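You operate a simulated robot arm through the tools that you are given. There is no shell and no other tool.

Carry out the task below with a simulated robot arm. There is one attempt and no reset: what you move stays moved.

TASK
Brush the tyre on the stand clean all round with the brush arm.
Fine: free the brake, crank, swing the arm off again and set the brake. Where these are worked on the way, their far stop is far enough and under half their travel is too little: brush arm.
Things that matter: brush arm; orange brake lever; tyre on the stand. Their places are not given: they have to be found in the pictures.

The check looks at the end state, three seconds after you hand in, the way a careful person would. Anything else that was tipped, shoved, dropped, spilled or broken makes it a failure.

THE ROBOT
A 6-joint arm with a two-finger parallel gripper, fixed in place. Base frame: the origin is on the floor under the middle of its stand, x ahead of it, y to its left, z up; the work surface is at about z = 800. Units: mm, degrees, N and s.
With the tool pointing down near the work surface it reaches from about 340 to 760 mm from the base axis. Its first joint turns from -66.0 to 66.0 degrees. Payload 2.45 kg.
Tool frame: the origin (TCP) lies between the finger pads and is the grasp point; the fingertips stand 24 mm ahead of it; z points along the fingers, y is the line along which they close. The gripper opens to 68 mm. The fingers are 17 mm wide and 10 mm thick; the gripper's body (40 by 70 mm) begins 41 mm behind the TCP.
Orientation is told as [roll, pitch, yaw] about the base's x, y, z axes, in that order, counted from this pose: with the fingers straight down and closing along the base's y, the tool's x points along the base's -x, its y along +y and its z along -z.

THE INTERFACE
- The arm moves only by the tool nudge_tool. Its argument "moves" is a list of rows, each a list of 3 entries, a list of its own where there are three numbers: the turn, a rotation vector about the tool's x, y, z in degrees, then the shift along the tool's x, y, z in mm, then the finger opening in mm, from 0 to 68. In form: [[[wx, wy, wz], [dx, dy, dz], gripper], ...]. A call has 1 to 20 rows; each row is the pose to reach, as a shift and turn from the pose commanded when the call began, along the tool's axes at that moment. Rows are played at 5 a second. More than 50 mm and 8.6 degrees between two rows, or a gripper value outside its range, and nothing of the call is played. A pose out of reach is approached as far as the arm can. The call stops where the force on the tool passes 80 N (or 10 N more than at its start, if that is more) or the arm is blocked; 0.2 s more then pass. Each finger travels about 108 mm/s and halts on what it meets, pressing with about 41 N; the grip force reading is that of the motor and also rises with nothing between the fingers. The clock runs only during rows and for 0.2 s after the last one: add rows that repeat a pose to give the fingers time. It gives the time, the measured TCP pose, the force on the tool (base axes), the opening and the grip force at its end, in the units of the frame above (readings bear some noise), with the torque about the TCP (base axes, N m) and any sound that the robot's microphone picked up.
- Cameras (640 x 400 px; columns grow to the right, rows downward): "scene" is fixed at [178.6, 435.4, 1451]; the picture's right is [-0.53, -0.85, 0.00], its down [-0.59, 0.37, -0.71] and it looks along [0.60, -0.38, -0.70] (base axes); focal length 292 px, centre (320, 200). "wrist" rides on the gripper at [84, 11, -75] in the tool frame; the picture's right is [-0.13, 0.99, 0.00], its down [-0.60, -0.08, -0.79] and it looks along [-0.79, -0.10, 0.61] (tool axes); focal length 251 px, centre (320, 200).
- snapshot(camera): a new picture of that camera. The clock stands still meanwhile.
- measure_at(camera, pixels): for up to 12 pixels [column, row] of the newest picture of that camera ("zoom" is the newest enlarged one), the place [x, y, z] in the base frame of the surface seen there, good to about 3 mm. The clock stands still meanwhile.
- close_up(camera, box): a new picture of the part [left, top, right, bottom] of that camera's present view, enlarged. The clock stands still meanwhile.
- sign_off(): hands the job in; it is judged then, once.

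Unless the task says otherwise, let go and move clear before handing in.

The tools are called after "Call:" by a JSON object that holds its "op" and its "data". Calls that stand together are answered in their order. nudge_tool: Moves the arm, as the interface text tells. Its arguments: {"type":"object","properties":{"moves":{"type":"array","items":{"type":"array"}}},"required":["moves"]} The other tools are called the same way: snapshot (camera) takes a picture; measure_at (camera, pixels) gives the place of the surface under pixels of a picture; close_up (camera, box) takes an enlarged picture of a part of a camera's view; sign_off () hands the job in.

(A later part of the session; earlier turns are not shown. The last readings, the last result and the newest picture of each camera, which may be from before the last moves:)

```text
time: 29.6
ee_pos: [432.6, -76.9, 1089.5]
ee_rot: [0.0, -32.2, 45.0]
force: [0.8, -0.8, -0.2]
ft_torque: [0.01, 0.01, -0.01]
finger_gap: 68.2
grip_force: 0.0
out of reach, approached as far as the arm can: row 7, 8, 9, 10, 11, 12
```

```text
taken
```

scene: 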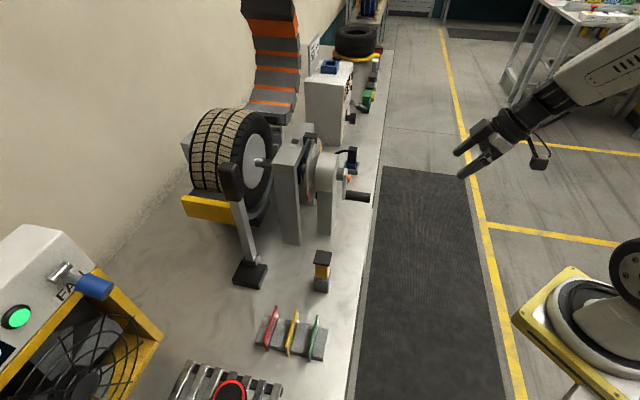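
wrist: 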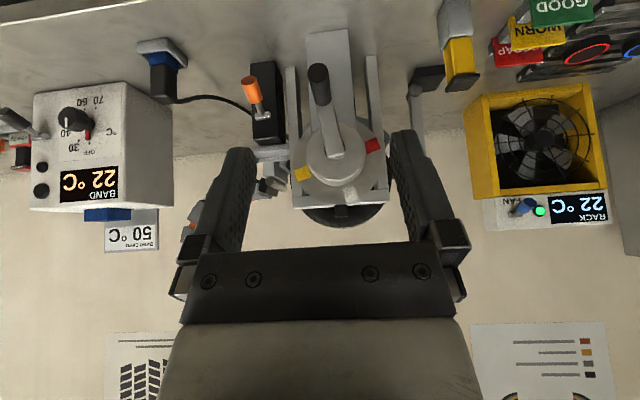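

The scene picture shows the brush against the tyre (yellow back at (208,208)) and the lever pointing down. I'll measure the crank handle and hub precisely from this head-on view.

Call:
{"op": "close_up", "data": {"camera": "wrist", "box": [250, 40, 410, 220]}}

Call:
{"op": "measure_at", "data": {"camera": "wrist", "pixels": [[317, 73], [309, 73], [326, 73], [317, 66], [317, 80], [320, 90], [323, 101], [311, 90], [330, 95], [337, 155], [330, 125], [345, 140]]}}

```text
2.22 times, centred on (330, 130) of wrist
```

zoom: 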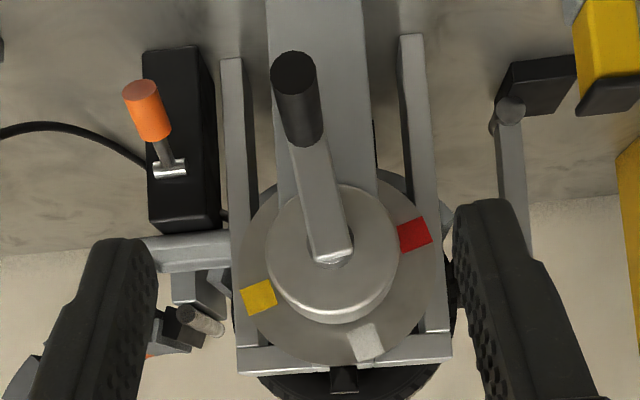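

```text
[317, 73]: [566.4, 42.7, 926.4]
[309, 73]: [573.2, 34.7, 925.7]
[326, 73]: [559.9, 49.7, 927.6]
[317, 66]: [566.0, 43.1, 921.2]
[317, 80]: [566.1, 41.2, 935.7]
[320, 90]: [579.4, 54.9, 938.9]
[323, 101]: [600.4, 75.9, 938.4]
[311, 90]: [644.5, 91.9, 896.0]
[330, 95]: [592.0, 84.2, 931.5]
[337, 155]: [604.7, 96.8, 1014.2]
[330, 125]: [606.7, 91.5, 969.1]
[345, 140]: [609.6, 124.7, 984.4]
```

The handle's axis is at v≈371, z≈927 (base about (581,57) at mid-handle), hub at v≈360, z≈1006, so the crank radius is about 80 mm. I'll approach along the tool axis, straddle the handle and close the fingers.

Call:
{"op": "nudge_tool", "data": {"moves": [[[0, 0, 0], [-28, -4, 35], 68], [[0, 0, 0], [-56, -8, 75], 68], [[0, 0, 0], [-84, -11, 110], 68], [[0, 0, 0], [-84, -11, 144], 68], [[0, 0, 0], [-84, -11, 175], 68], [[0, 0, 0], [-84, -11, 205], 68], [[0, 0, 0], [-84, -11, 228], 68], [[0, 0, 0], [-84, -11, 244], 68], [[0, 0, 0], [-84, -11, 244], 68]]}}

Call:
{"op": "snapshot", "data": {"camera": "wrist"}}

Call:
{"op": "snapshot", "data": {"camera": "scene"}}

```text
time: 31.6
ee_pos: [578.8, 57.3, 927.6]
ee_rot: [-0.1, -32.2, 44.9]
force: [1.0, -0.3, -0.7]
ft_torque: [0.01, 0.0, -0.02]
finger_gap: 67.9
grip_force: 0.1
```

```text
taken
```

wrist: 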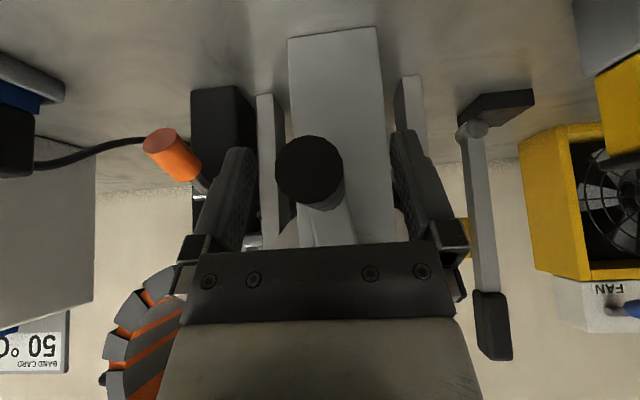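

```text
taken
```

scene: 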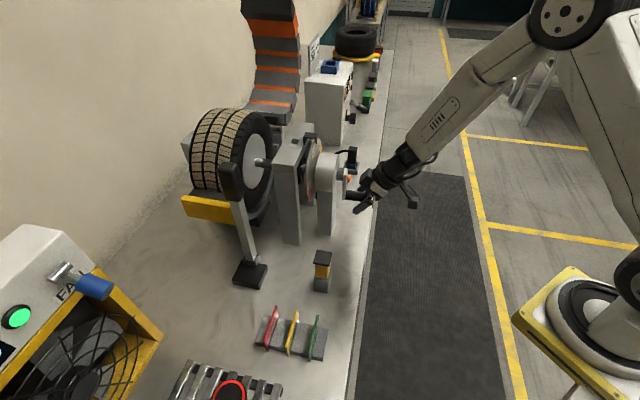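

The handle (wrist (308,172)) is centred between the fingers. I'll close on it.

Call:
{"op": "nudge_tool", "data": {"moves": [[[0, 0, 0], [0, 0, 0], 40], [[0, 0, 0], [0, 0, 0], 0], [[0, 0, 0], [0, 0, 0], 0], [[0, 0, 0], [0, 0, 0], 0]]}}

Call:
{"op": "close_up", "data": {"camera": "wrist", "box": [180, 60, 440, 260]}}

```text
time: 32.6
ee_pos: [581.1, 56.6, 926.8]
ee_rot: [-0.1, -32.3, 45.0]
force: [8.7, -7.1, -3.2]
ft_torque: [0.29, 0.22, -0.05]
finger_gap: 26.1
grip_force: 40.9
```

```text
2.00 times, centred on (310, 160) of wrist
```

zoom: 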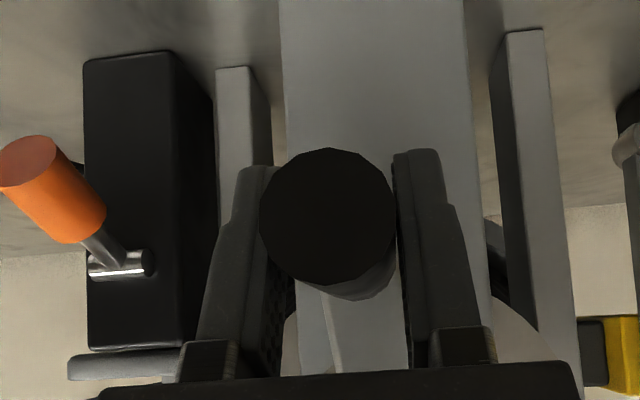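

Gripped: the gap is 26 mm with 41 N, so the handle is 26 mm thick. I'll turn the crank a first 32° along its circle and check the forces.

Call:
{"op": "nudge_tool", "data": {"moves": [[[0, 0, 0], [-1.3, -11.3, -2.0], 0], [[0, 0, 0], [-3.3, -21.9, -5.3], 0], [[0, 0, 0], [-6.1, -31.9, -9.8], 0], [[0, 0, 0], [-9.7, -41.1, -15.4], 0]]}}

Call:
{"op": "snapshot", "data": {"camera": "wrist"}}

Call:
{"op": "close_up", "data": {"camera": "scene", "box": [270, 110, 400, 220]}}

```text
time: 33.6
ee_pos: [609.5, 30.0, 947.2]
ee_rot: [-0.2, -32.1, 45.0]
force: [-12.7, -2.7, -0.5]
ft_torque: [-0.36, -0.09, 0.1]
finger_gap: 25.9
grip_force: 41.1
```

```text
taken
```

wrist: 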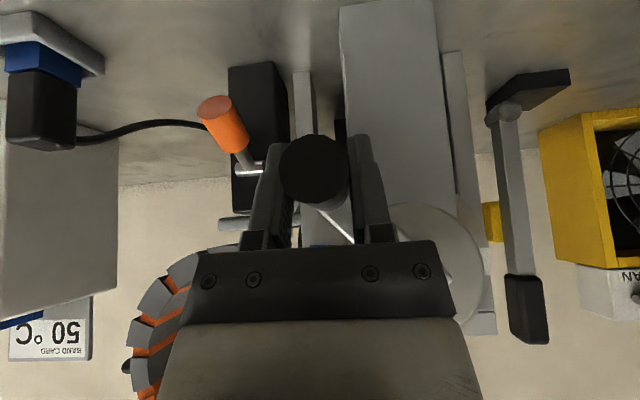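

```text
3.64 times, centred on (335, 165) of scene
```

zoom: 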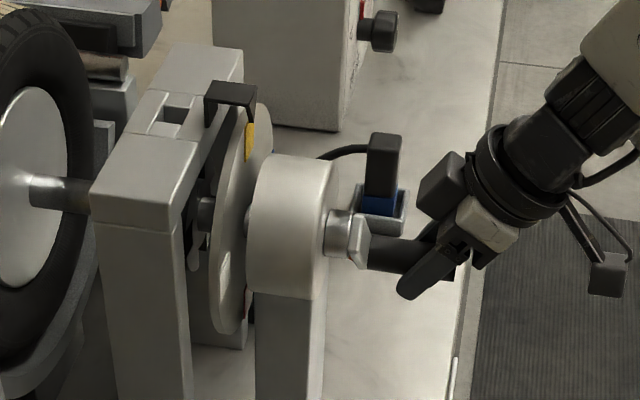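

The handle follows (forces ≤13 N) and the disc has turned clearly further than the crank: white went from the top to the lower left, yellow is now near the pointer. I'll continue along the circle up to about 88°.

Call:
{"op": "nudge_tool", "data": {"moves": [[[0, 0, 0], [-4.2, -8.1, -6.6], 0], [[0, 0, 0], [-8.9, -15.1, -14.2], 0], [[0, 0, 0], [-14.1, -20.7, -22.5], 0], [[0, 0, 0], [-19.7, -24.95, -31.3], 0], [[0, 0, 0], [-25.5, -27.7, -40.7], 0], [[0, 0, 0], [-31.5, -28.9, -50.1], 0]]}}

Call:
{"op": "snapshot", "data": {"camera": "wrist"}}

Call:
{"op": "close_up", "data": {"camera": "scene", "box": [270, 110, 400, 220]}}

```text
time: 35.0
ee_pos: [627.1, 10.6, 1004.9]
ee_rot: [0.4, -32.0, 45.2]
force: [-19.8, 26.1, -5.4]
ft_torque: [-0.27, -0.07, -0.13]
finger_gap: 26.0
grip_force: 40.6
```

```text
taken
```

wrist: 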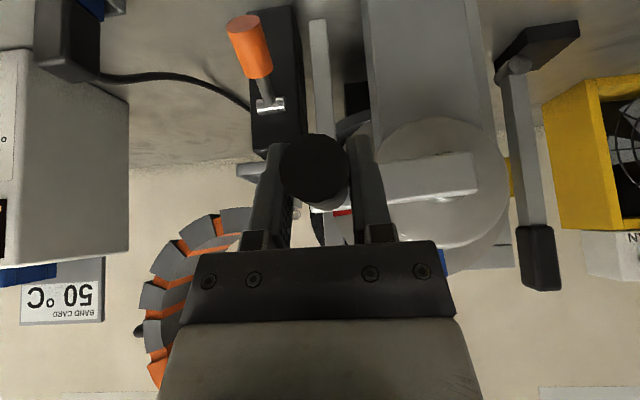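

```text
3.64 times, centred on (335, 165) of scene
```

zoom: 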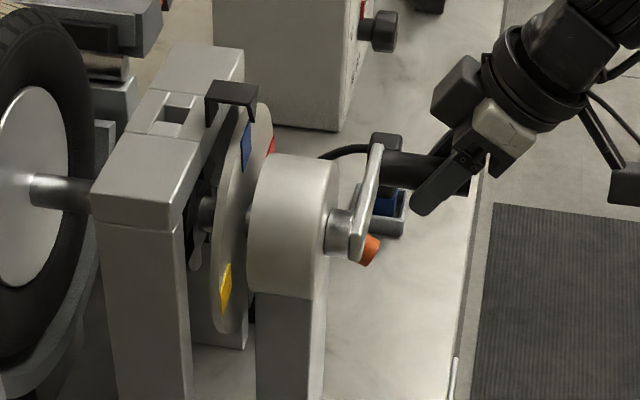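

The disc keeps turning (blue is now near the pointer, red right, yellow lower left) – about 180° for 80° of crank. The side force of ~32 N says my circle is slightly too wide, so I'll measure the hub centre again.

Call:
{"op": "measure_at", "data": {"camera": "wrist", "pixels": [[400, 175], [430, 178], [460, 175], [475, 165], [475, 185], [480, 172], [440, 125], [440, 240], [500, 180], [430, 160], [430, 195], [310, 165]]}}

Call:
{"op": "close_up", "data": {"camera": "wrist", "box": [260, 90, 540, 270]}}

```text
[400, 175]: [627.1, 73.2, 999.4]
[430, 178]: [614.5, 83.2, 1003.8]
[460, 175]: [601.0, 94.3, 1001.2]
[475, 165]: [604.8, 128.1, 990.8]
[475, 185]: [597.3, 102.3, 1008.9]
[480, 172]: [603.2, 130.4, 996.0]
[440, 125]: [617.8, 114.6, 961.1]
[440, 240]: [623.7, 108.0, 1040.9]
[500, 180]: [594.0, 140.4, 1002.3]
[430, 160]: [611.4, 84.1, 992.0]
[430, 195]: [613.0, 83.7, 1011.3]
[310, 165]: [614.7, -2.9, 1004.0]
```

```text
2.22 times, centred on (400, 180) of wrist
```

zoom: 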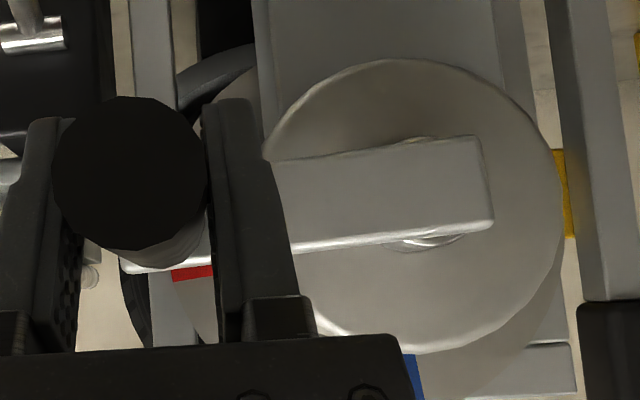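

The handle now sits at v≈437, z≈1004 and the hub at v≈360, z≈1004, so the radius is ≈78 mm. I'll continue over the next part with the corrected circle.

Call:
{"op": "nudge_tool", "data": {"moves": [[[0, 0, 0], [-4.2, 4.1, -6.7], 0], [[0, 0, 0], [-9.9, 6.0, -15.8], 0], [[0, 0, 0], [-15.4, 9.4, -24.5], 0], [[0, 0, 0], [-20.6, 14.1, -32.8], 0], [[0, 0, 0], [-25.3, 20.2, -40.4], 0], [[0, 0, 0], [-29.7, 27.5, -47.3], 0], [[0, 0, 0], [-33.3, 35.8, -53.1], 0]]}}

Call:
{"op": "snapshot", "data": {"camera": "wrist"}}

Call:
{"op": "close_up", "data": {"camera": "scene", "box": [270, 110, 400, 220]}}

```text
time: 36.6
ee_pos: [607.2, 32.8, 1070.2]
ee_rot: [-0.5, -32.3, 45.0]
force: [-4.3, -12.7, 0.9]
ft_torque: [-0.43, 0.0, 0.13]
finger_gap: 25.1
grip_force: 40.3
```

```text
taken
```

wrist: 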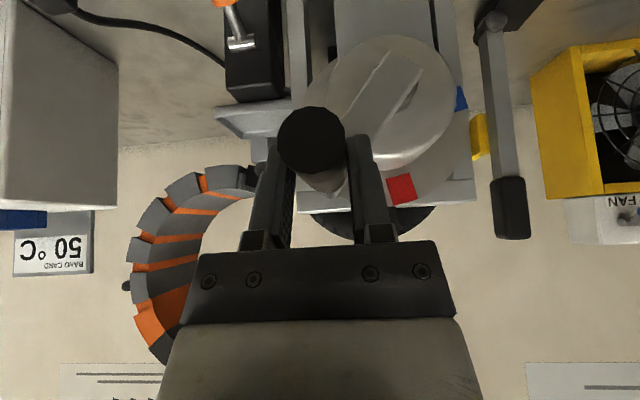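

```text
3.64 times, centred on (335, 165) of scene
```

zoom: 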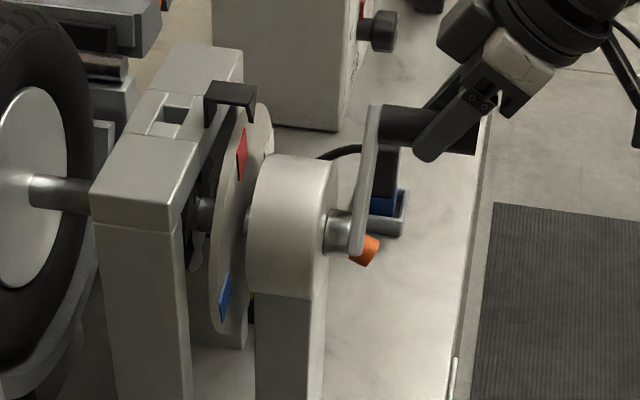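

Red is near the pointer now and the crank is at about 145°, which fits a 2:1 gearing (tyre about 270° so far). I'll carry on over the top.

Call:
{"op": "nudge_tool", "data": {"moves": [[[0, 0, 0], [-3.1, 9.2, -4.9], 0], [[0, 0, 0], [-5.4, 19.1, -8.6], 0], [[0, 0, 0], [-7.0, 29.5, -11.2], 0], [[0, 0, 0], [-7.8, 40.3, -12.5], 0], [[0, 0, 0], [-7.8, 51.1, -12.5], 0], [[0, 0, 0], [-7.0, 61.9, -11.2], 0], [[0, 0, 0], [-5.4, 72.3, -8.6], 0], [[0, 0, 0], [-3.1, 82.2, -4.9], 0], [[0, 0, 0], [0, 91.4, 0], 0]]}}

Call:
{"op": "snapshot", "data": {"camera": "wrist"}}

Call:
{"op": "snapshot", "data": {"camera": "scene"}}

Call:
{"op": "close_up", "data": {"camera": "scene", "box": [270, 110, 400, 220]}}

```text
time: 38.6
ee_pos: [539.9, 100.4, 1067.2]
ee_rot: [0.1, -32.1, 44.8]
force: [3.3, -2.2, -1.8]
ft_torque: [0.03, -0.53, -0.07]
finger_gap: 25.7
grip_force: 41.5
```

```text
taken
```

wrist: 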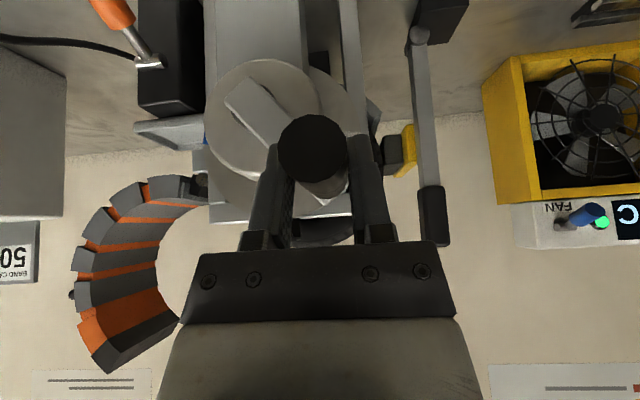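

```text
taken
```

scene: 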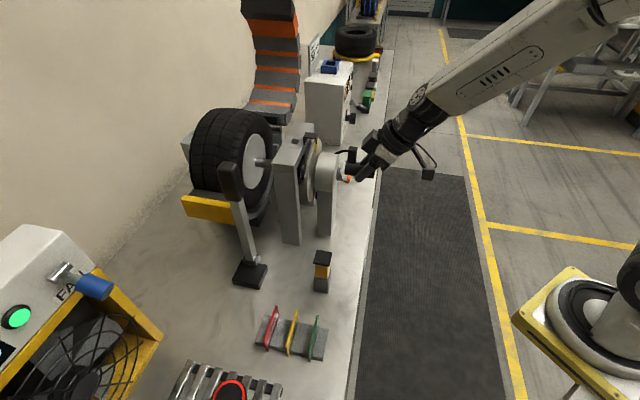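

```text
3.64 times, centred on (335, 165) of scene
```

zoom: 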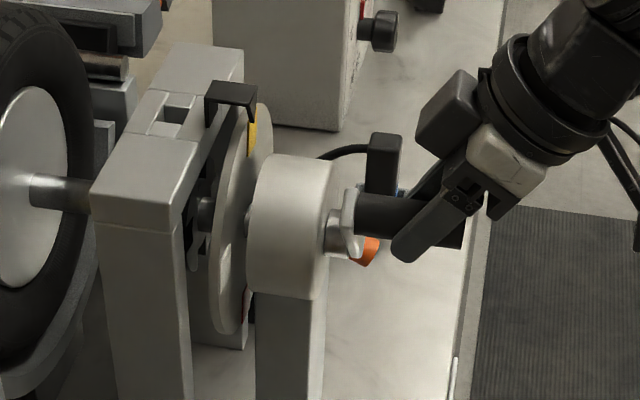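

The scene picture shows the tread now black and clean on the visible side (230,145), after roughly 416° of tyre rotation. I'll finish the full crank turn for good coverage, down to the bottom.

Call:
{"op": "nudge_tool", "data": {"moves": [[[0, 0, 0], [3.7, 8.3, 5.8], 0], [[0, 0, 0], [8.0, 15.6, 12.7], 0], [[0, 0, 0], [12.8, 21.7, 20.3], 0], [[0, 0, 0], [18.0, 26.4, 28.6], 0], [[0, 0, 0], [23.4, 29.8, 37.4], 0], [[0, 0, 0], [29.1, 31.7, 46.4], 0], [[0, 0, 0], [34.9, 32.1, 55.6], 0], [[0, 0, 0], [40.6, 30.9, 64.7], 0], [[0, 0, 0], [46.2, 28.3, 73.6], 0]]}}

Call:
{"op": "snapshot", "data": {"camera": "wrist"}}

Call:
{"op": "snapshot", "data": {"camera": "scene"}}

```text
time: 40.6
ee_pos: [526.7, 116.6, 982.6]
ee_rot: [-1.0, -32.4, 44.9]
force: [25.2, -32.9, 20.9]
ft_torque: [-0.86, -0.12, 0.23]
finger_gap: 25.8
grip_force: 40.6
```

```text
taken
```

wrist: 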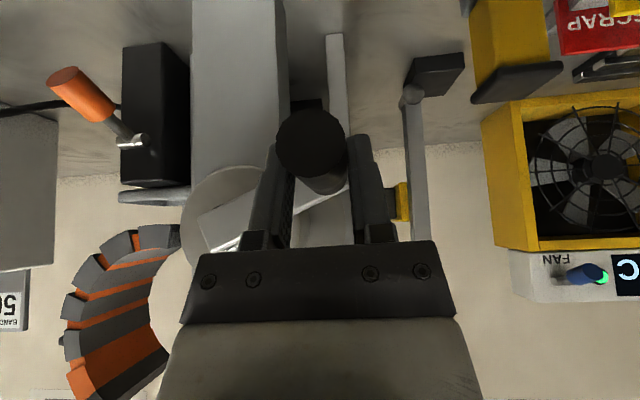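

```text
taken
```

scene: 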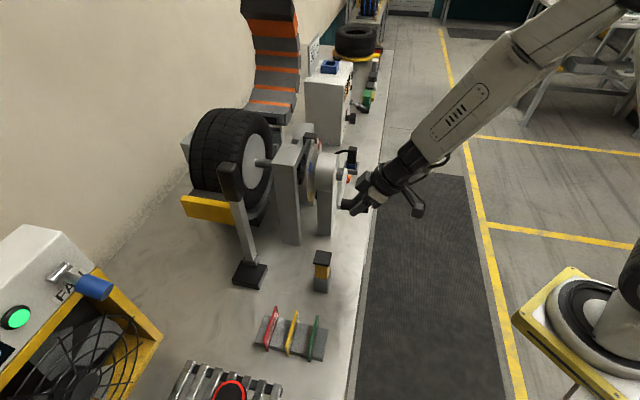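

The crank is near 288° with ~41 N of side force since my circle is a bit wide here; the tread stays clean and nothing else has moved. I'll finish to the bottom with a slightly smaller radius.

Call:
{"op": "nudge_tool", "data": {"moves": [[[0, 0, 0], [5.4, -7.7, 8.6], 0], [[0, 0, 0], [10.4, -13.0, 16.5], 0], [[0, 0, 0], [14.9, -19.5, 23.8], 0], [[0, 0, 0], [18.9, -27.1, 30.2], 0], [[0, 0, 0], [22.3, -35.7, 35.6], 0], [[0, 0, 0], [25.0, -45.1, 39.9], 0], [[0, 0, 0], [27.0, -55.1, 43.0], 0], [[0, 0, 0], [28.2, -65.4, 44.9], 0], [[0, 0, 0], [28.6, -76, 45.6], 0], [[0, 0, 0], [28.2, -86.6, 44.9], 0], [[0, 0, 0], [28.2, -86.6, 44.9], 0]]}}

Call:
{"op": "snapshot", "data": {"camera": "wrist"}}

Call:
{"op": "close_up", "data": {"camera": "scene", "box": [160, 80, 400, 290]}}

```text
time: 43.0
ee_pos: [582.0, 56.3, 927.5]
ee_rot: [-0.2, -32.0, 44.9]
force: [-4.0, -3.1, -2.6]
ft_torque: [-0.8, 0.66, 0.23]
finger_gap: 25.7
grip_force: 41.6
```

```text
taken
```

wrist: 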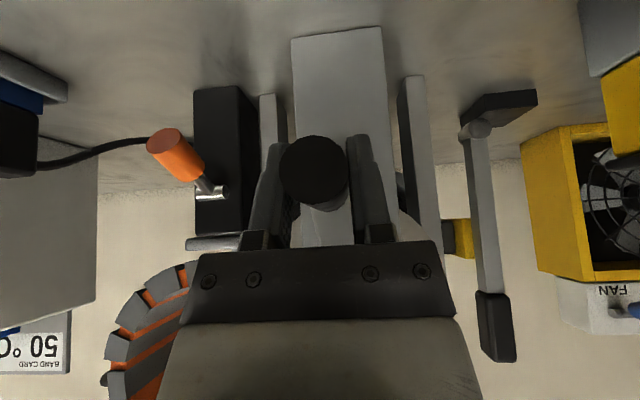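

```text
1.90 times, centred on (280, 185) of scene
```

zoom: 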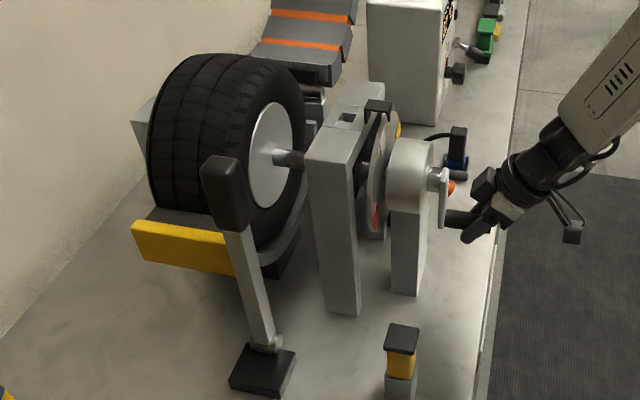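

The crank is back at its start position, the disc marks as at the beginning (two tyre turns), and the tread is clean. I'll open and back out along the tool axis.

Call:
{"op": "nudge_tool", "data": {"moves": [[[0, 0, 0], [0, 0, 0], 45], [[0, 0, 0], [0, 0, 0], 68], [[0, 0, 0], [0, 0, 0], 68], [[0, 0, 0], [0, 0, -15], 68], [[0, 0, 0], [0, 0, -45], 68], [[0, 0, 0], [0, 0, -85], 68], [[0, 0, 0], [0, 0, -125], 68], [[0, 0, 0], [20, 0, -160], 68], [[0, 0, 0], [45, 0, -195], 68], [[0, 0, 0], [70, 0, -230], 68], [[0, 0, 0], [70, 0, -230], 68]]}}

Call:
{"op": "snapshot", "data": {"camera": "wrist"}}

Call:
{"op": "snapshot", "data": {"camera": "scene"}}

```text
time: 45.4
ee_pos: [453.3, -69.5, 1084.7]
ee_rot: [-0.1, -32.2, 45.0]
force: [0.7, 0.0, 0.6]
ft_torque: [-0.01, 0.02, 0.02]
finger_gap: 68.1
grip_force: 0.1
```

```text
taken
```

wrist: 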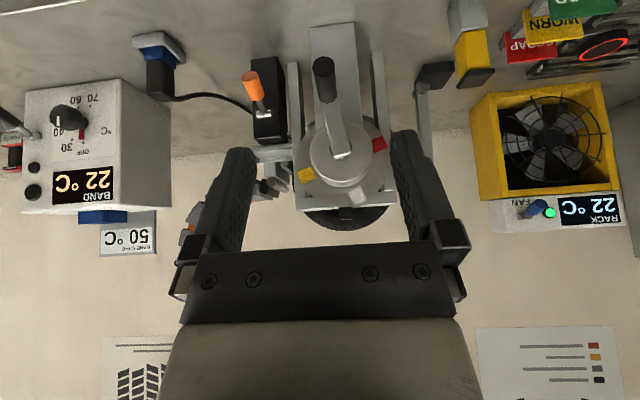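

```text
taken
```

scene: 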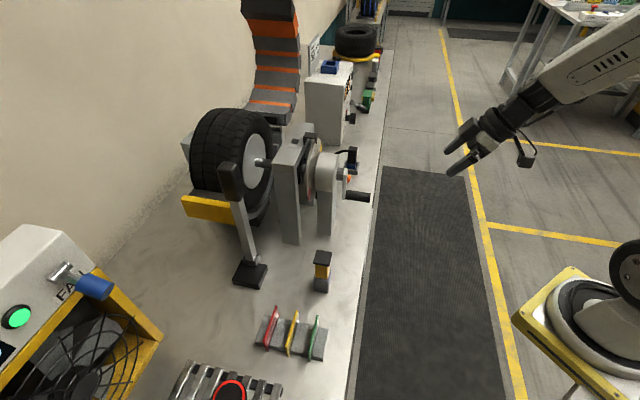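

All as expected: the crank is free of the gripper, the disc matches its start. I'll straighten the tool and close the fingers before going to the inner side of the brush arm's handle.

Call:
{"op": "nudge_tool", "data": {"moves": [[[0, 8, 0], [0, 0, 0], 40], [[0, 16, 0], [0, 0, -10], 20], [[0, 24, 0], [0, 0, -20], 0], [[0, 32, 0], [0, 0, -30], 0], [[0, 32, 0], [0, 0, -30], 0]]}}

Call:
{"op": "measure_at", "data": {"camera": "scene", "pixels": [[228, 170], [222, 185], [235, 195], [240, 200], [283, 150], [300, 128], [272, 150], [240, 180], [230, 200], [278, 165], [260, 175], [233, 168]]}}

```text
time: 46.6
ee_pos: [443.4, -80.9, 1110.9]
ee_rot: [-0.2, -0.1, 44.9]
force: [-0.3, 1.4, 0.2]
ft_torque: [-0.02, 0.02, 0.01]
finger_gap: 0.0
grip_force: 22.9
```

```text
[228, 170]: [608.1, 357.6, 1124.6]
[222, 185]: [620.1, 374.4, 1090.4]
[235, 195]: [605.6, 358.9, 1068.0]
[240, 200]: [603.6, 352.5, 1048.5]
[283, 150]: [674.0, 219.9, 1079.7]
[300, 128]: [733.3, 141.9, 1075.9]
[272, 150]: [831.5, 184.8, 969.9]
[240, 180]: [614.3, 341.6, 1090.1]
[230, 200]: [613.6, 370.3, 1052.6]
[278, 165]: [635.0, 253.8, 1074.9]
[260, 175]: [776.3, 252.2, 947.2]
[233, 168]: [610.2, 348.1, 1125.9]
```

The handle now spans v≈166–196 with its top at z≈1126, and the frame corner is at u≈630, v≈270, well in front. I'll go over at z≈1175 to the tyre side of the handle.

Call:
{"op": "nudge_tool", "data": {"moves": [[[0, 0, 0], [-41, 24, -11], 0], [[0, 0, 0], [-82, 49, -22], 0], [[0, 0, 0], [-122, 73, -32], 0], [[0, 0, 0], [-163, 97, -43], 0], [[0, 0, 0], [-204, 122, -54], 0], [[0, 0, 0], [-244, 146, -64], 0], [[0, 0, 0], [-288, 146, -68], 0], [[0, 0, 0], [-332, 146, -68], 0], [[0, 0, 0], [-376, 146, -68], 0], [[0, 0, 0], [-412, 146, -68], 0], [[0, 0, 0], [-432, 146, -68], 0], [[0, 0, 0], [-432, 146, -68], 0]]}}

Call:
{"op": "snapshot", "data": {"camera": "wrist"}}

Call:
{"op": "snapshot", "data": {"camera": "scene"}}

```text
time: 49.2
ee_pos: [643.6, 327.9, 1179.8]
ee_rot: [-0.2, -0.1, 44.9]
force: [0.3, 0.4, 0.9]
ft_torque: [0.02, -0.02, 0.01]
finger_gap: 0.0
grip_force: 23.8
```

```text
taken
```

wrist: 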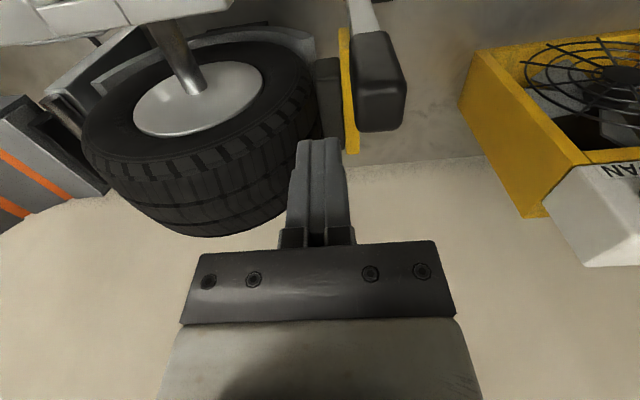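

```text
taken
```

scene: 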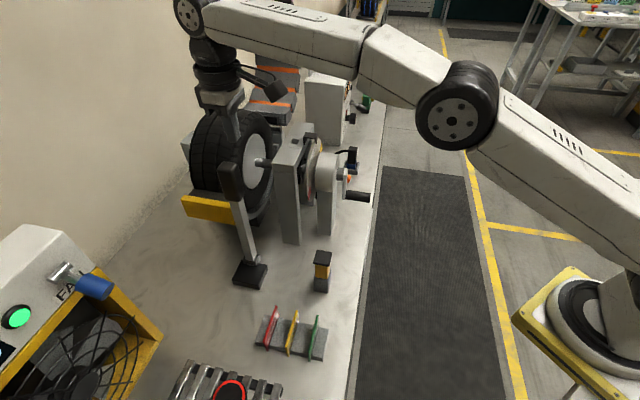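

The fingers are now over the gap between handle (wrist (378,80)) and tyre. I'll lower so the tips reach z≈1078.

Call:
{"op": "nudge_tool", "data": {"moves": [[[0, 0, 0], [0, 0, 30], 0], [[0, 0, 0], [0, 0, 60], 0], [[0, 0, 0], [0, 0, 78], 0], [[0, 0, 0], [0, 0, 78], 0]]}}

Call:
{"op": "snapshot", "data": {"camera": "wrist"}}

Call:
{"op": "close_up", "data": {"camera": "scene", "box": [150, 70, 310, 290]}}

```text
time: 50.2
ee_pos: [644.6, 328.2, 1101.9]
ee_rot: [-0.1, -0.3, 45.0]
force: [-0.1, -0.5, 0.2]
ft_torque: [0.02, 0.01, 0.04]
finger_gap: 0.0
grip_force: 23.5
```

```text
taken
```

wrist: 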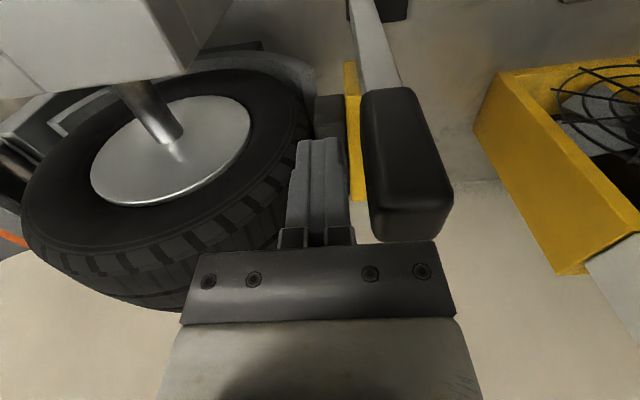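

```text
1.82 times, centred on (230, 180) of scene
```

zoom: 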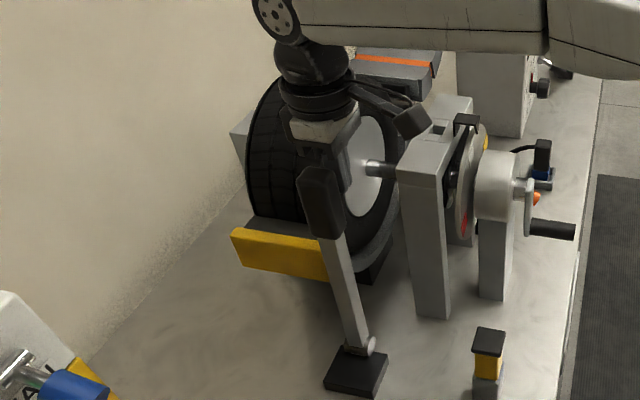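

The closed fingers are between the handle and the tyre with clear space. I'll push the handle away from the tyre in steps until its stop.

Call:
{"op": "nudge_tool", "data": {"moves": [[[0, 0, 0], [0, 8, 0], 0], [[0, 0, 0], [0, 14, 0], 0], [[0, 0, 0], [0, 20, 0], 0], [[0, 0, 0], [0, 27, 0], 0], [[0, 0, 0], [0, 34, 0], 0], [[0, 0, 0], [0, 41, 0], 0], [[0, 0, 0], [0, 48, 0], 0], [[0, 0, 0], [0, 55, 0], 0], [[0, 0, 0], [0, 62, 0], 0], [[0, 0, 0], [0, 69, 0], 0], [[0, 0, 0], [0, 76, 0], 0], [[0, 0, 0], [0, 83, 0], 0], [[0, 0, 0], [0, 90, 0], 0], [[0, 0, 0], [0, 90, 0], 0]]}}

Call:
{"op": "snapshot", "data": {"camera": "wrist"}}

Call:
{"op": "snapshot", "data": {"camera": "scene"}}

```text
time: 53.2
ee_pos: [581.9, 390.4, 1102.4]
ee_rot: [-0.1, -0.2, 44.9]
force: [-0.2, 0.5, -0.3]
ft_torque: [0.01, 0.01, -0.01]
finger_gap: 0.0
grip_force: 23.8
```

```text
taken
```

wrist: 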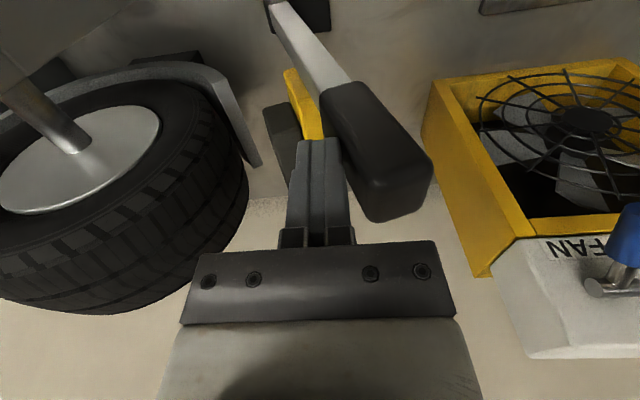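

```text
taken
```

scene: 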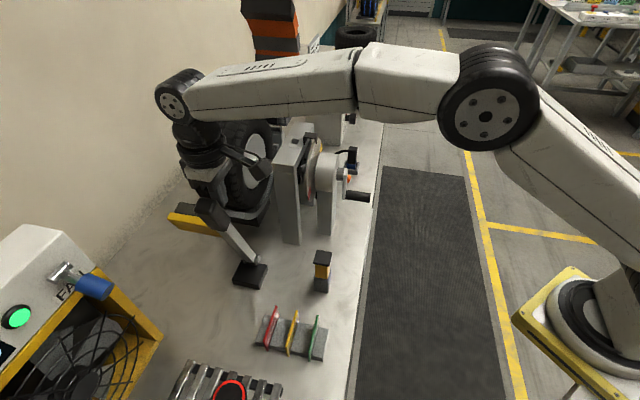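

The arm is swinging off (handle at wrist (375,150)); no resistance yet. I'll keep pushing in small steps to its outer stop, a touch lower.

Call:
{"op": "nudge_tool", "data": {"moves": [[[0, 0, 0], [0, 6, 2], 0], [[0, 0, 0], [0, 12, 4], 0], [[0, 0, 0], [0, 17, 6], 0], [[0, 0, 0], [0, 22, 6], 0], [[0, 0, 0], [0, 27, 6], 0], [[0, 0, 0], [0, 32, 6], 0], [[0, 0, 0], [0, 37, 6], 0], [[0, 0, 0], [0, 42, 6], 0], [[0, 0, 0], [0, 42, 6], 0]]}}

Call:
{"op": "snapshot", "data": {"camera": "wrist"}}

Call:
{"op": "snapshot", "data": {"camera": "scene"}}

```text
time: 55.2
ee_pos: [564.1, 406.9, 1095.2]
ee_rot: [-1.5, -0.1, 44.1]
force: [51.2, -44.2, -5.2]
ft_torque: [-1.14, -1.24, 0.15]
finger_gap: 0.0
grip_force: 23.2
```

```text
taken
```

wrist: 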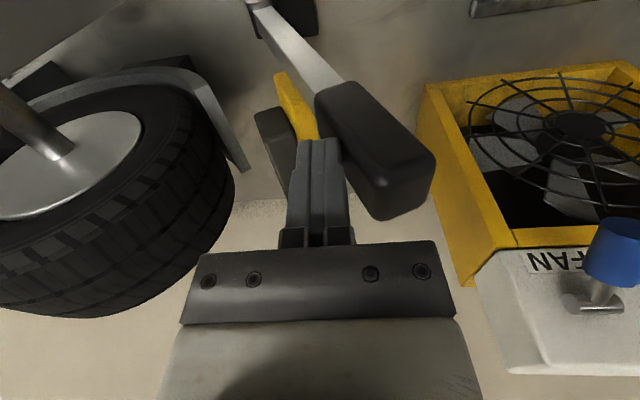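

```text
taken
```

scene: 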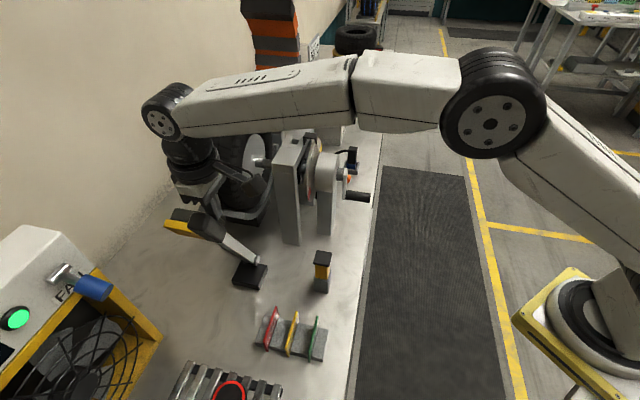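

The arm met its outer stop (≈67 N) and the scene shows the head back at its original place (190,222). I'll relieve the push, rise, and pull back.

Call:
{"op": "nudge_tool", "data": {"moves": [[[0, 0, 0], [0, -20, 0], 0], [[0, 0, 0], [0, -45, 0], 0], [[0, 0, 0], [0, -50, -40], 0], [[0, 0, 0], [0, -50, -85], 0], [[0, 0, 0], [45, -50, -85], 0], [[0, 0, 0], [90, -50, -85], 0], [[0, 0, 0], [135, -50, -85], 0], [[0, 0, 0], [180, -50, -85], 0], [[0, 0, 0], [180, -50, -85], 0]]}}

Call:
{"op": "snapshot", "data": {"camera": "wrist"}}

Call:
{"op": "snapshot", "data": {"camera": "scene"}}

```text
time: 57.2
ee_pos: [458.0, 254.2, 1180.7]
ee_rot: [-0.1, -0.2, 44.9]
force: [-0.1, 0.2, -0.1]
ft_torque: [0.0, 0.04, 0.0]
finger_gap: 0.1
grip_force: 23.5
```

```text
taken
```

wrist: 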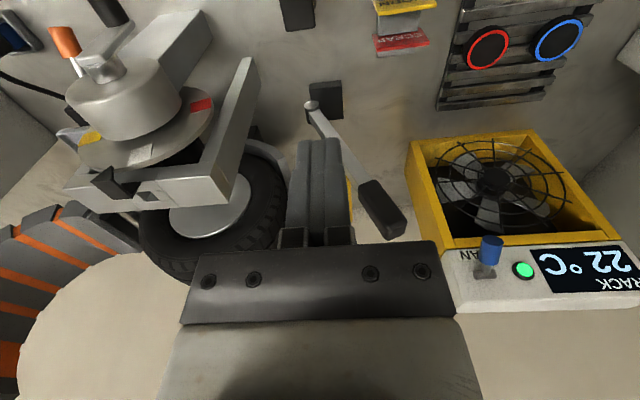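

```text
taken
```

scene: 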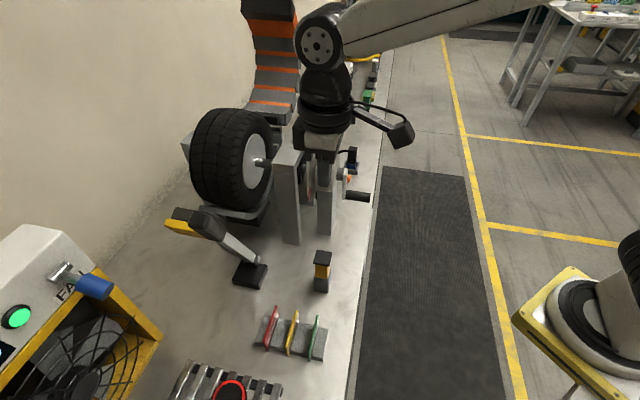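

The brush arm is off at its outer stop, tyre clean, everything else in place. Now I'll travel to above the brake lever with the fingers opening.

Call:
{"op": "nudge_tool", "data": {"moves": [[[0, 0, 0], [0, -43, 0], 0], [[0, 0, 0], [0, -86, 0], 0], [[0, 0, 0], [0, -129, 0], 0], [[0, 0, 0], [0, -172, 0], 0], [[0, 0, 0], [0, -215, 0], 0], [[0, 0, 0], [0, -258, 0], 0], [[0, 0, 0], [0, -301, 0], 20], [[0, 0, 0], [0, -339, 0], 40], [[0, 0, 0], [5, -339, 40], 50], [[0, 0, 0], [15, -339, 85], 50], [[0, 0, 0], [25, -339, 125], 50], [[0, 0, 0], [25, -339, 125], 50]]}}

Call:
{"op": "snapshot", "data": {"camera": "wrist"}}

Call:
{"op": "snapshot", "data": {"camera": "scene"}}

```text
time: 59.8
ee_pos: [680.2, -1.8, 1055.4]
ee_rot: [0.0, -0.2, 44.9]
force: [-0.5, 0.3, -0.4]
ft_torque: [0.01, 0.0, 0.02]
finger_gap: 49.9
grip_force: 0.1
```

```text
taken
```

wrist: 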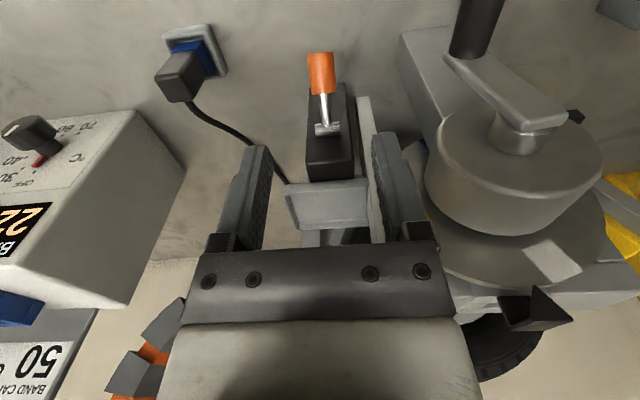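

```text
taken
```

scene: 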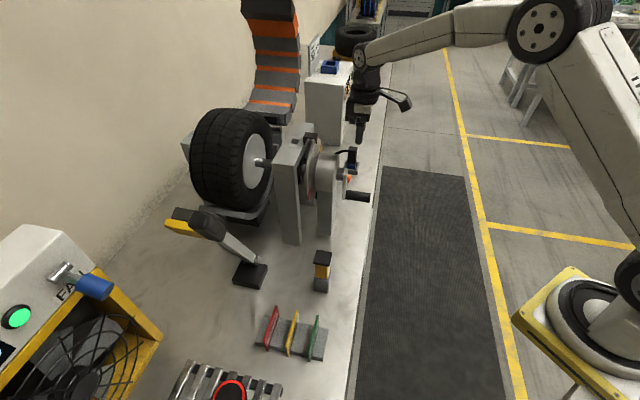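

The lowered lever is visible at wrist (321,75) with its pin at (327,130). I'll measure it closely.

Call:
{"op": "close_up", "data": {"camera": "wrist", "box": [270, 30, 390, 150]}}

Call:
{"op": "measure_at", "data": {"camera": "wrist", "pixels": [[320, 57], [321, 72], [322, 90], [310, 72], [331, 72], [324, 105], [327, 130], [316, 129], [338, 126], [340, 100], [330, 160], [350, 130]]}}

```text
3.33 times, centred on (330, 90) of wrist
```

zoom: 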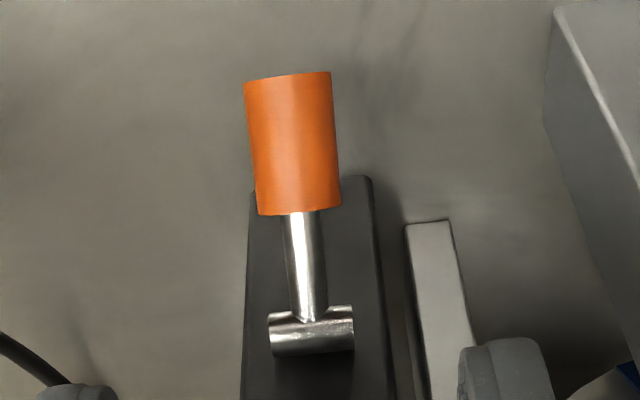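

```text
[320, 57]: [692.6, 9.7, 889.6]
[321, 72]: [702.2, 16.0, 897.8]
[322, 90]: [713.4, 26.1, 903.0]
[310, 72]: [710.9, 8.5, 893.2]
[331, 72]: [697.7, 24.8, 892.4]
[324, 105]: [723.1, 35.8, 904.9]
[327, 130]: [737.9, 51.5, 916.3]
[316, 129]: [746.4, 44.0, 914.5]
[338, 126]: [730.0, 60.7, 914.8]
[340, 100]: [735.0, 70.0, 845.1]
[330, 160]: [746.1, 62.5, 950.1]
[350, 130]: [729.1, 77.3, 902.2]
```

The knob's centre is now at about u=511, v=485.5, z=888 (base ≈ (705,18)). I'll descend with open fingers straddling it.

Call:
{"op": "nudge_tool", "data": {"moves": [[[0, 0, 0], [-20, -3, 10], 50], [[0, 0, 0], [-31, -3.3, 35], 50], [[0, 0, 0], [-31, -3.3, 75], 50], [[0, 0, 0], [-31, -3.3, 110], 50], [[0, 0, 0], [-31, -3.3, 140], 50], [[0, 0, 0], [-31, -3.3, 158], 50], [[0, 0, 0], [-31, -3.3, 166], 50], [[0, 0, 0], [-31, -3.3, 166], 50]]}}

Call:
{"op": "snapshot", "data": {"camera": "wrist"}}

Call:
{"op": "close_up", "data": {"camera": "scene", "box": [300, 110, 400, 210]}}

```text
time: 61.6
ee_pos: [707.1, 20.2, 891.4]
ee_rot: [-0.2, -0.2, 45.1]
force: [-0.2, 0.2, -0.5]
ft_torque: [-0.02, -0.02, 0.02]
finger_gap: 49.9
grip_force: 0.1
```

```text
taken
```

wrist: 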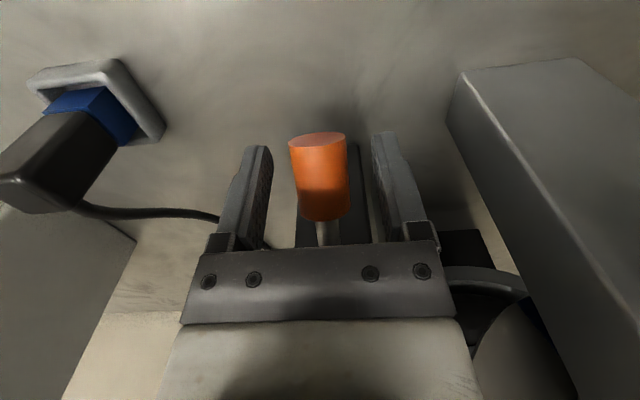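

```text
4.00 times, centred on (350, 160) of scene
```

zoom: 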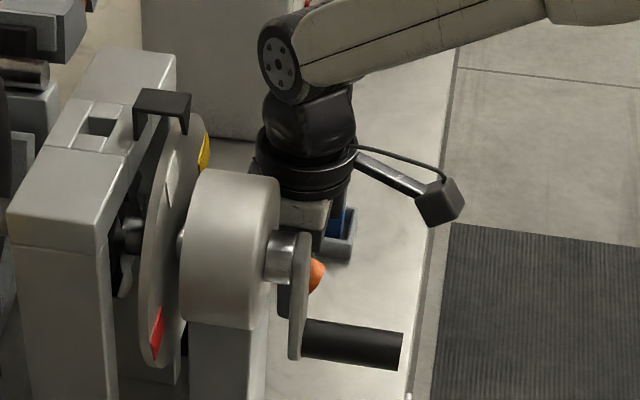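

The knob (wrist (320,175)) is centred between the fingers. I'll close on it and lift it along its arc to the upper stop.

Call:
{"op": "nudge_tool", "data": {"moves": [[[0, 0, 0], [0, 0, 0], 30], [[0, 0, 0], [0, 0, 0], 0], [[0, 0, 0], [0, 0, 0], 0], [[0, 0, 0], [0, 0, 0], 0]]}}

Call:
{"op": "nudge_tool", "data": {"moves": [[[0, 0, 0], [1.5, 0, -3.5], 0], [[0, 0, 0], [3, 0, -7.4], 0], [[0, 0, 0], [4, 0, -11.2], 0], [[0, 0, 0], [4.9, 0, -15.1], 0], [[0, 0, 0], [5.5, 0, -23], 0], [[0, 0, 0], [4.9, 0, -30.9], 0], [[0, 0, 0], [3, 0, -38.6], 0], [[0, 0, 0], [0.8, 0, -44.3], 0]]}}

Call:
{"op": "snapshot", "data": {"camera": "wrist"}}

Call:
{"op": "close_up", "data": {"camera": "scene", "box": [300, 110, 400, 210]}}

```text
time: 62.6
ee_pos: [706.4, 21.3, 891.2]
ee_rot: [0.0, -0.3, 45.1]
force: [-4.9, 3.1, 0.0]
ft_torque: [0.06, 0.04, 0.0]
finger_gap: 24.5
grip_force: 40.4
```

```text
time: 64.4
ee_pos: [703.4, 17.4, 931.7]
ee_rot: [0.3, 0.2, 44.9]
force: [-15.4, -11.5, -13.5]
ft_torque: [-0.68, 0.75, 0.06]
finger_gap: 24.2
grip_force: 40.5
```

```text
taken
```

wrist: 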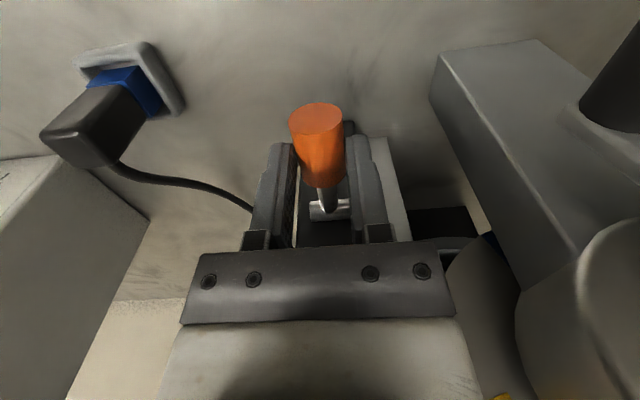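

```text
4.00 times, centred on (350, 160) of scene
```

zoom: 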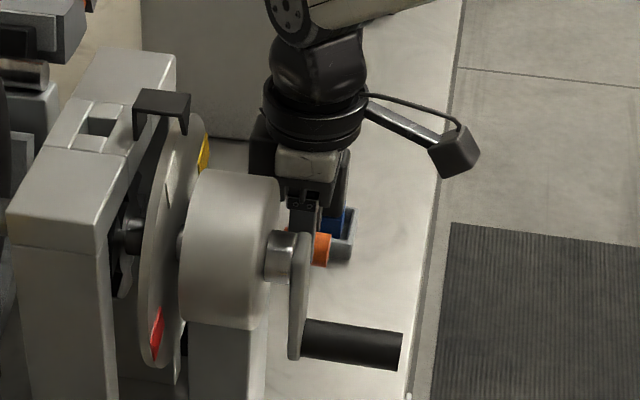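

The knob has come up with the fingers (TCP z≈932, some 20 N of resistance). I'll lift a bit further to make sure it reaches its upper stop.

Call:
{"op": "nudge_tool", "data": {"moves": [[[0, 0, 0], [-1.5, 0, -3], 0], [[0, 0, 0], [-3, 0, -6], 0], [[0, 0, 0], [-4.5, 0, -9], 0], [[0, 0, 0], [-6, 0, -12], 0], [[0, 0, 0], [-7, 0, -15], 0], [[0, 0, 0], [-7, 0, -15], 0]]}}

Call:
{"op": "close_up", "data": {"camera": "wrist", "box": [220, 70, 420, 260]}}

Call:
{"op": "close_up", "data": {"camera": "scene", "box": [300, 110, 400, 210]}}

```text
time: 65.8
ee_pos: [711.1, 24.7, 949.8]
ee_rot: [-0.1, -0.3, 45.0]
force: [0.0, -0.6, 0.3]
ft_torque: [-0.01, 0.01, -0.04]
finger_gap: 0.0
grip_force: 23.9
```

```text
2.11 times, centred on (320, 165) of wrist
```

zoom: 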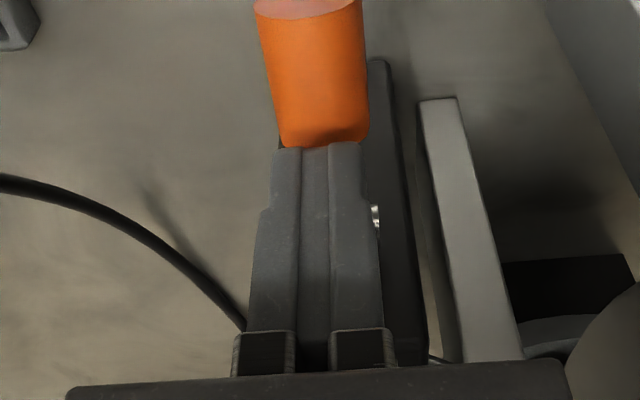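

```text
4.00 times, centred on (350, 160) of scene
```

zoom: 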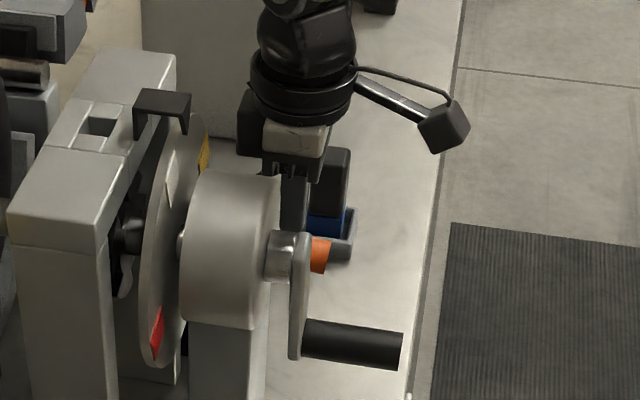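

The fingers slipped off the knob at the end (gap 0), so the lever may be only part of the way up. I'll rise and look at it again.

Call:
{"op": "nudge_tool", "data": {"moves": [[[0, 0, 0], [0, 0, -30], 0], [[0, 0, 0], [10, 0, -65], 20], [[0, 0, 0], [25, 0, -100], 40], [[0, 0, 0], [25, 0, -100], 50]]}}

Call:
{"op": "snapshot", "data": {"camera": "wrist"}}

Call:
{"op": "close_up", "data": {"camera": "wrist", "box": [270, 30, 390, 150]}}

Call:
{"op": "close_up", "data": {"camera": "scene", "box": [300, 110, 400, 210]}}

```text
time: 66.8
ee_pos: [690.9, 4.2, 1049.3]
ee_rot: [-0.1, -0.2, 44.8]
force: [0.2, 0.3, 0.2]
ft_torque: [-0.01, 0.01, -0.04]
finger_gap: 50.0
grip_force: 0.1
```

```text
taken
```

wrist: 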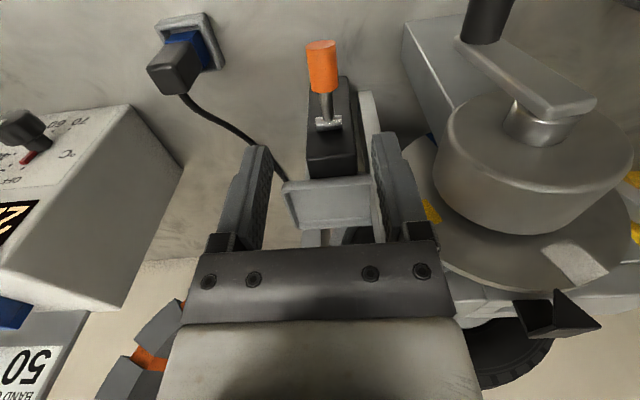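

```text
3.33 times, centred on (330, 90) of wrist
```

zoom: 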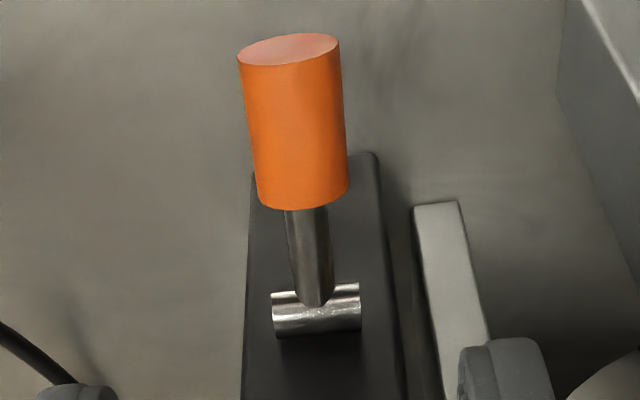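

```text
4.00 times, centred on (350, 160) of scene
```

zoom: 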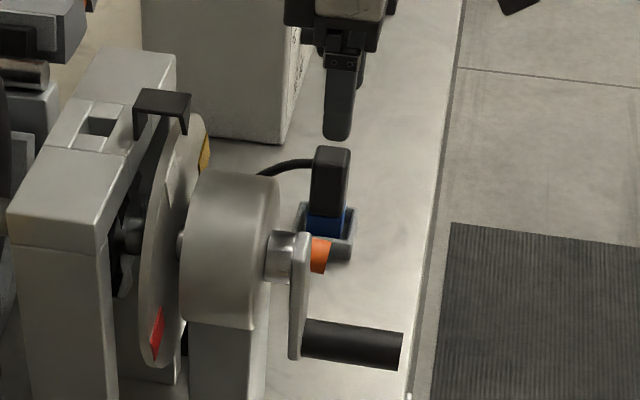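

The lever is now about level (rod from pin (326,122) to the knob (323,65)), so it needs to go further up. I'll measure it for a second lift, this time turning the tool along with the lever to avoid slipping.

Call:
{"op": "measure_at", "data": {"camera": "wrist", "pixels": [[321, 44], [321, 50], [322, 65], [323, 85], [311, 70], [335, 70], [326, 105], [327, 122], [317, 122], [337, 120], [330, 75], [314, 85]]}}

```text
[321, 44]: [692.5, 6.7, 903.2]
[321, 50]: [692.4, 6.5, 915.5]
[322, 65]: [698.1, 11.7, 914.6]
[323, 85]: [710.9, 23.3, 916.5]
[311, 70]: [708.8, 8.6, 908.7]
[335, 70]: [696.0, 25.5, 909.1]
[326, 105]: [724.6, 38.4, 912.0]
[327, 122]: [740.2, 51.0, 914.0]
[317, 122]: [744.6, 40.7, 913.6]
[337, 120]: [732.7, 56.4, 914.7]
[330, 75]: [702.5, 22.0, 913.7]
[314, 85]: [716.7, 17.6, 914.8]
```

The lever is level now: knob centre at about u=507, v=485, z=904, pivot at u≈560, z≈905. I'll tilt the tool 30° and come in along the tool axis, so that I can turn it with the lever during the lift.

Call:
{"op": "nudge_tool", "data": {"moves": [[[0, -7.5, 0], [10, 0, 10], 50], [[0, -15, 0], [20, 0, 22], 50], [[0, -22.5, 0], [30, 0, 36], 50], [[0, -30, 0], [39.5, 0.5, 50], 50], [[0, -30, 0], [39.5, 0.5, 50], 50]]}}

Call:
{"op": "snapshot", "data": {"camera": "wrist"}}

```text
time: 68.0
ee_pos: [662.9, -22.5, 997.7]
ee_rot: [-0.2, -30.2, 45.0]
force: [-0.1, -0.5, 0.5]
ft_torque: [-0.02, -0.02, -0.01]
finger_gap: 50.0
grip_force: 0.0
```

```text
taken
```

wrist: 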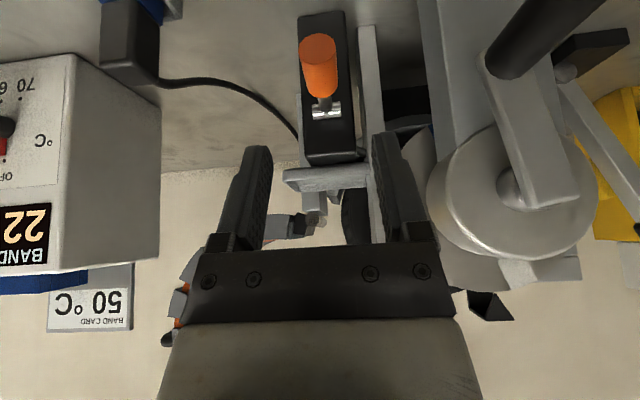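

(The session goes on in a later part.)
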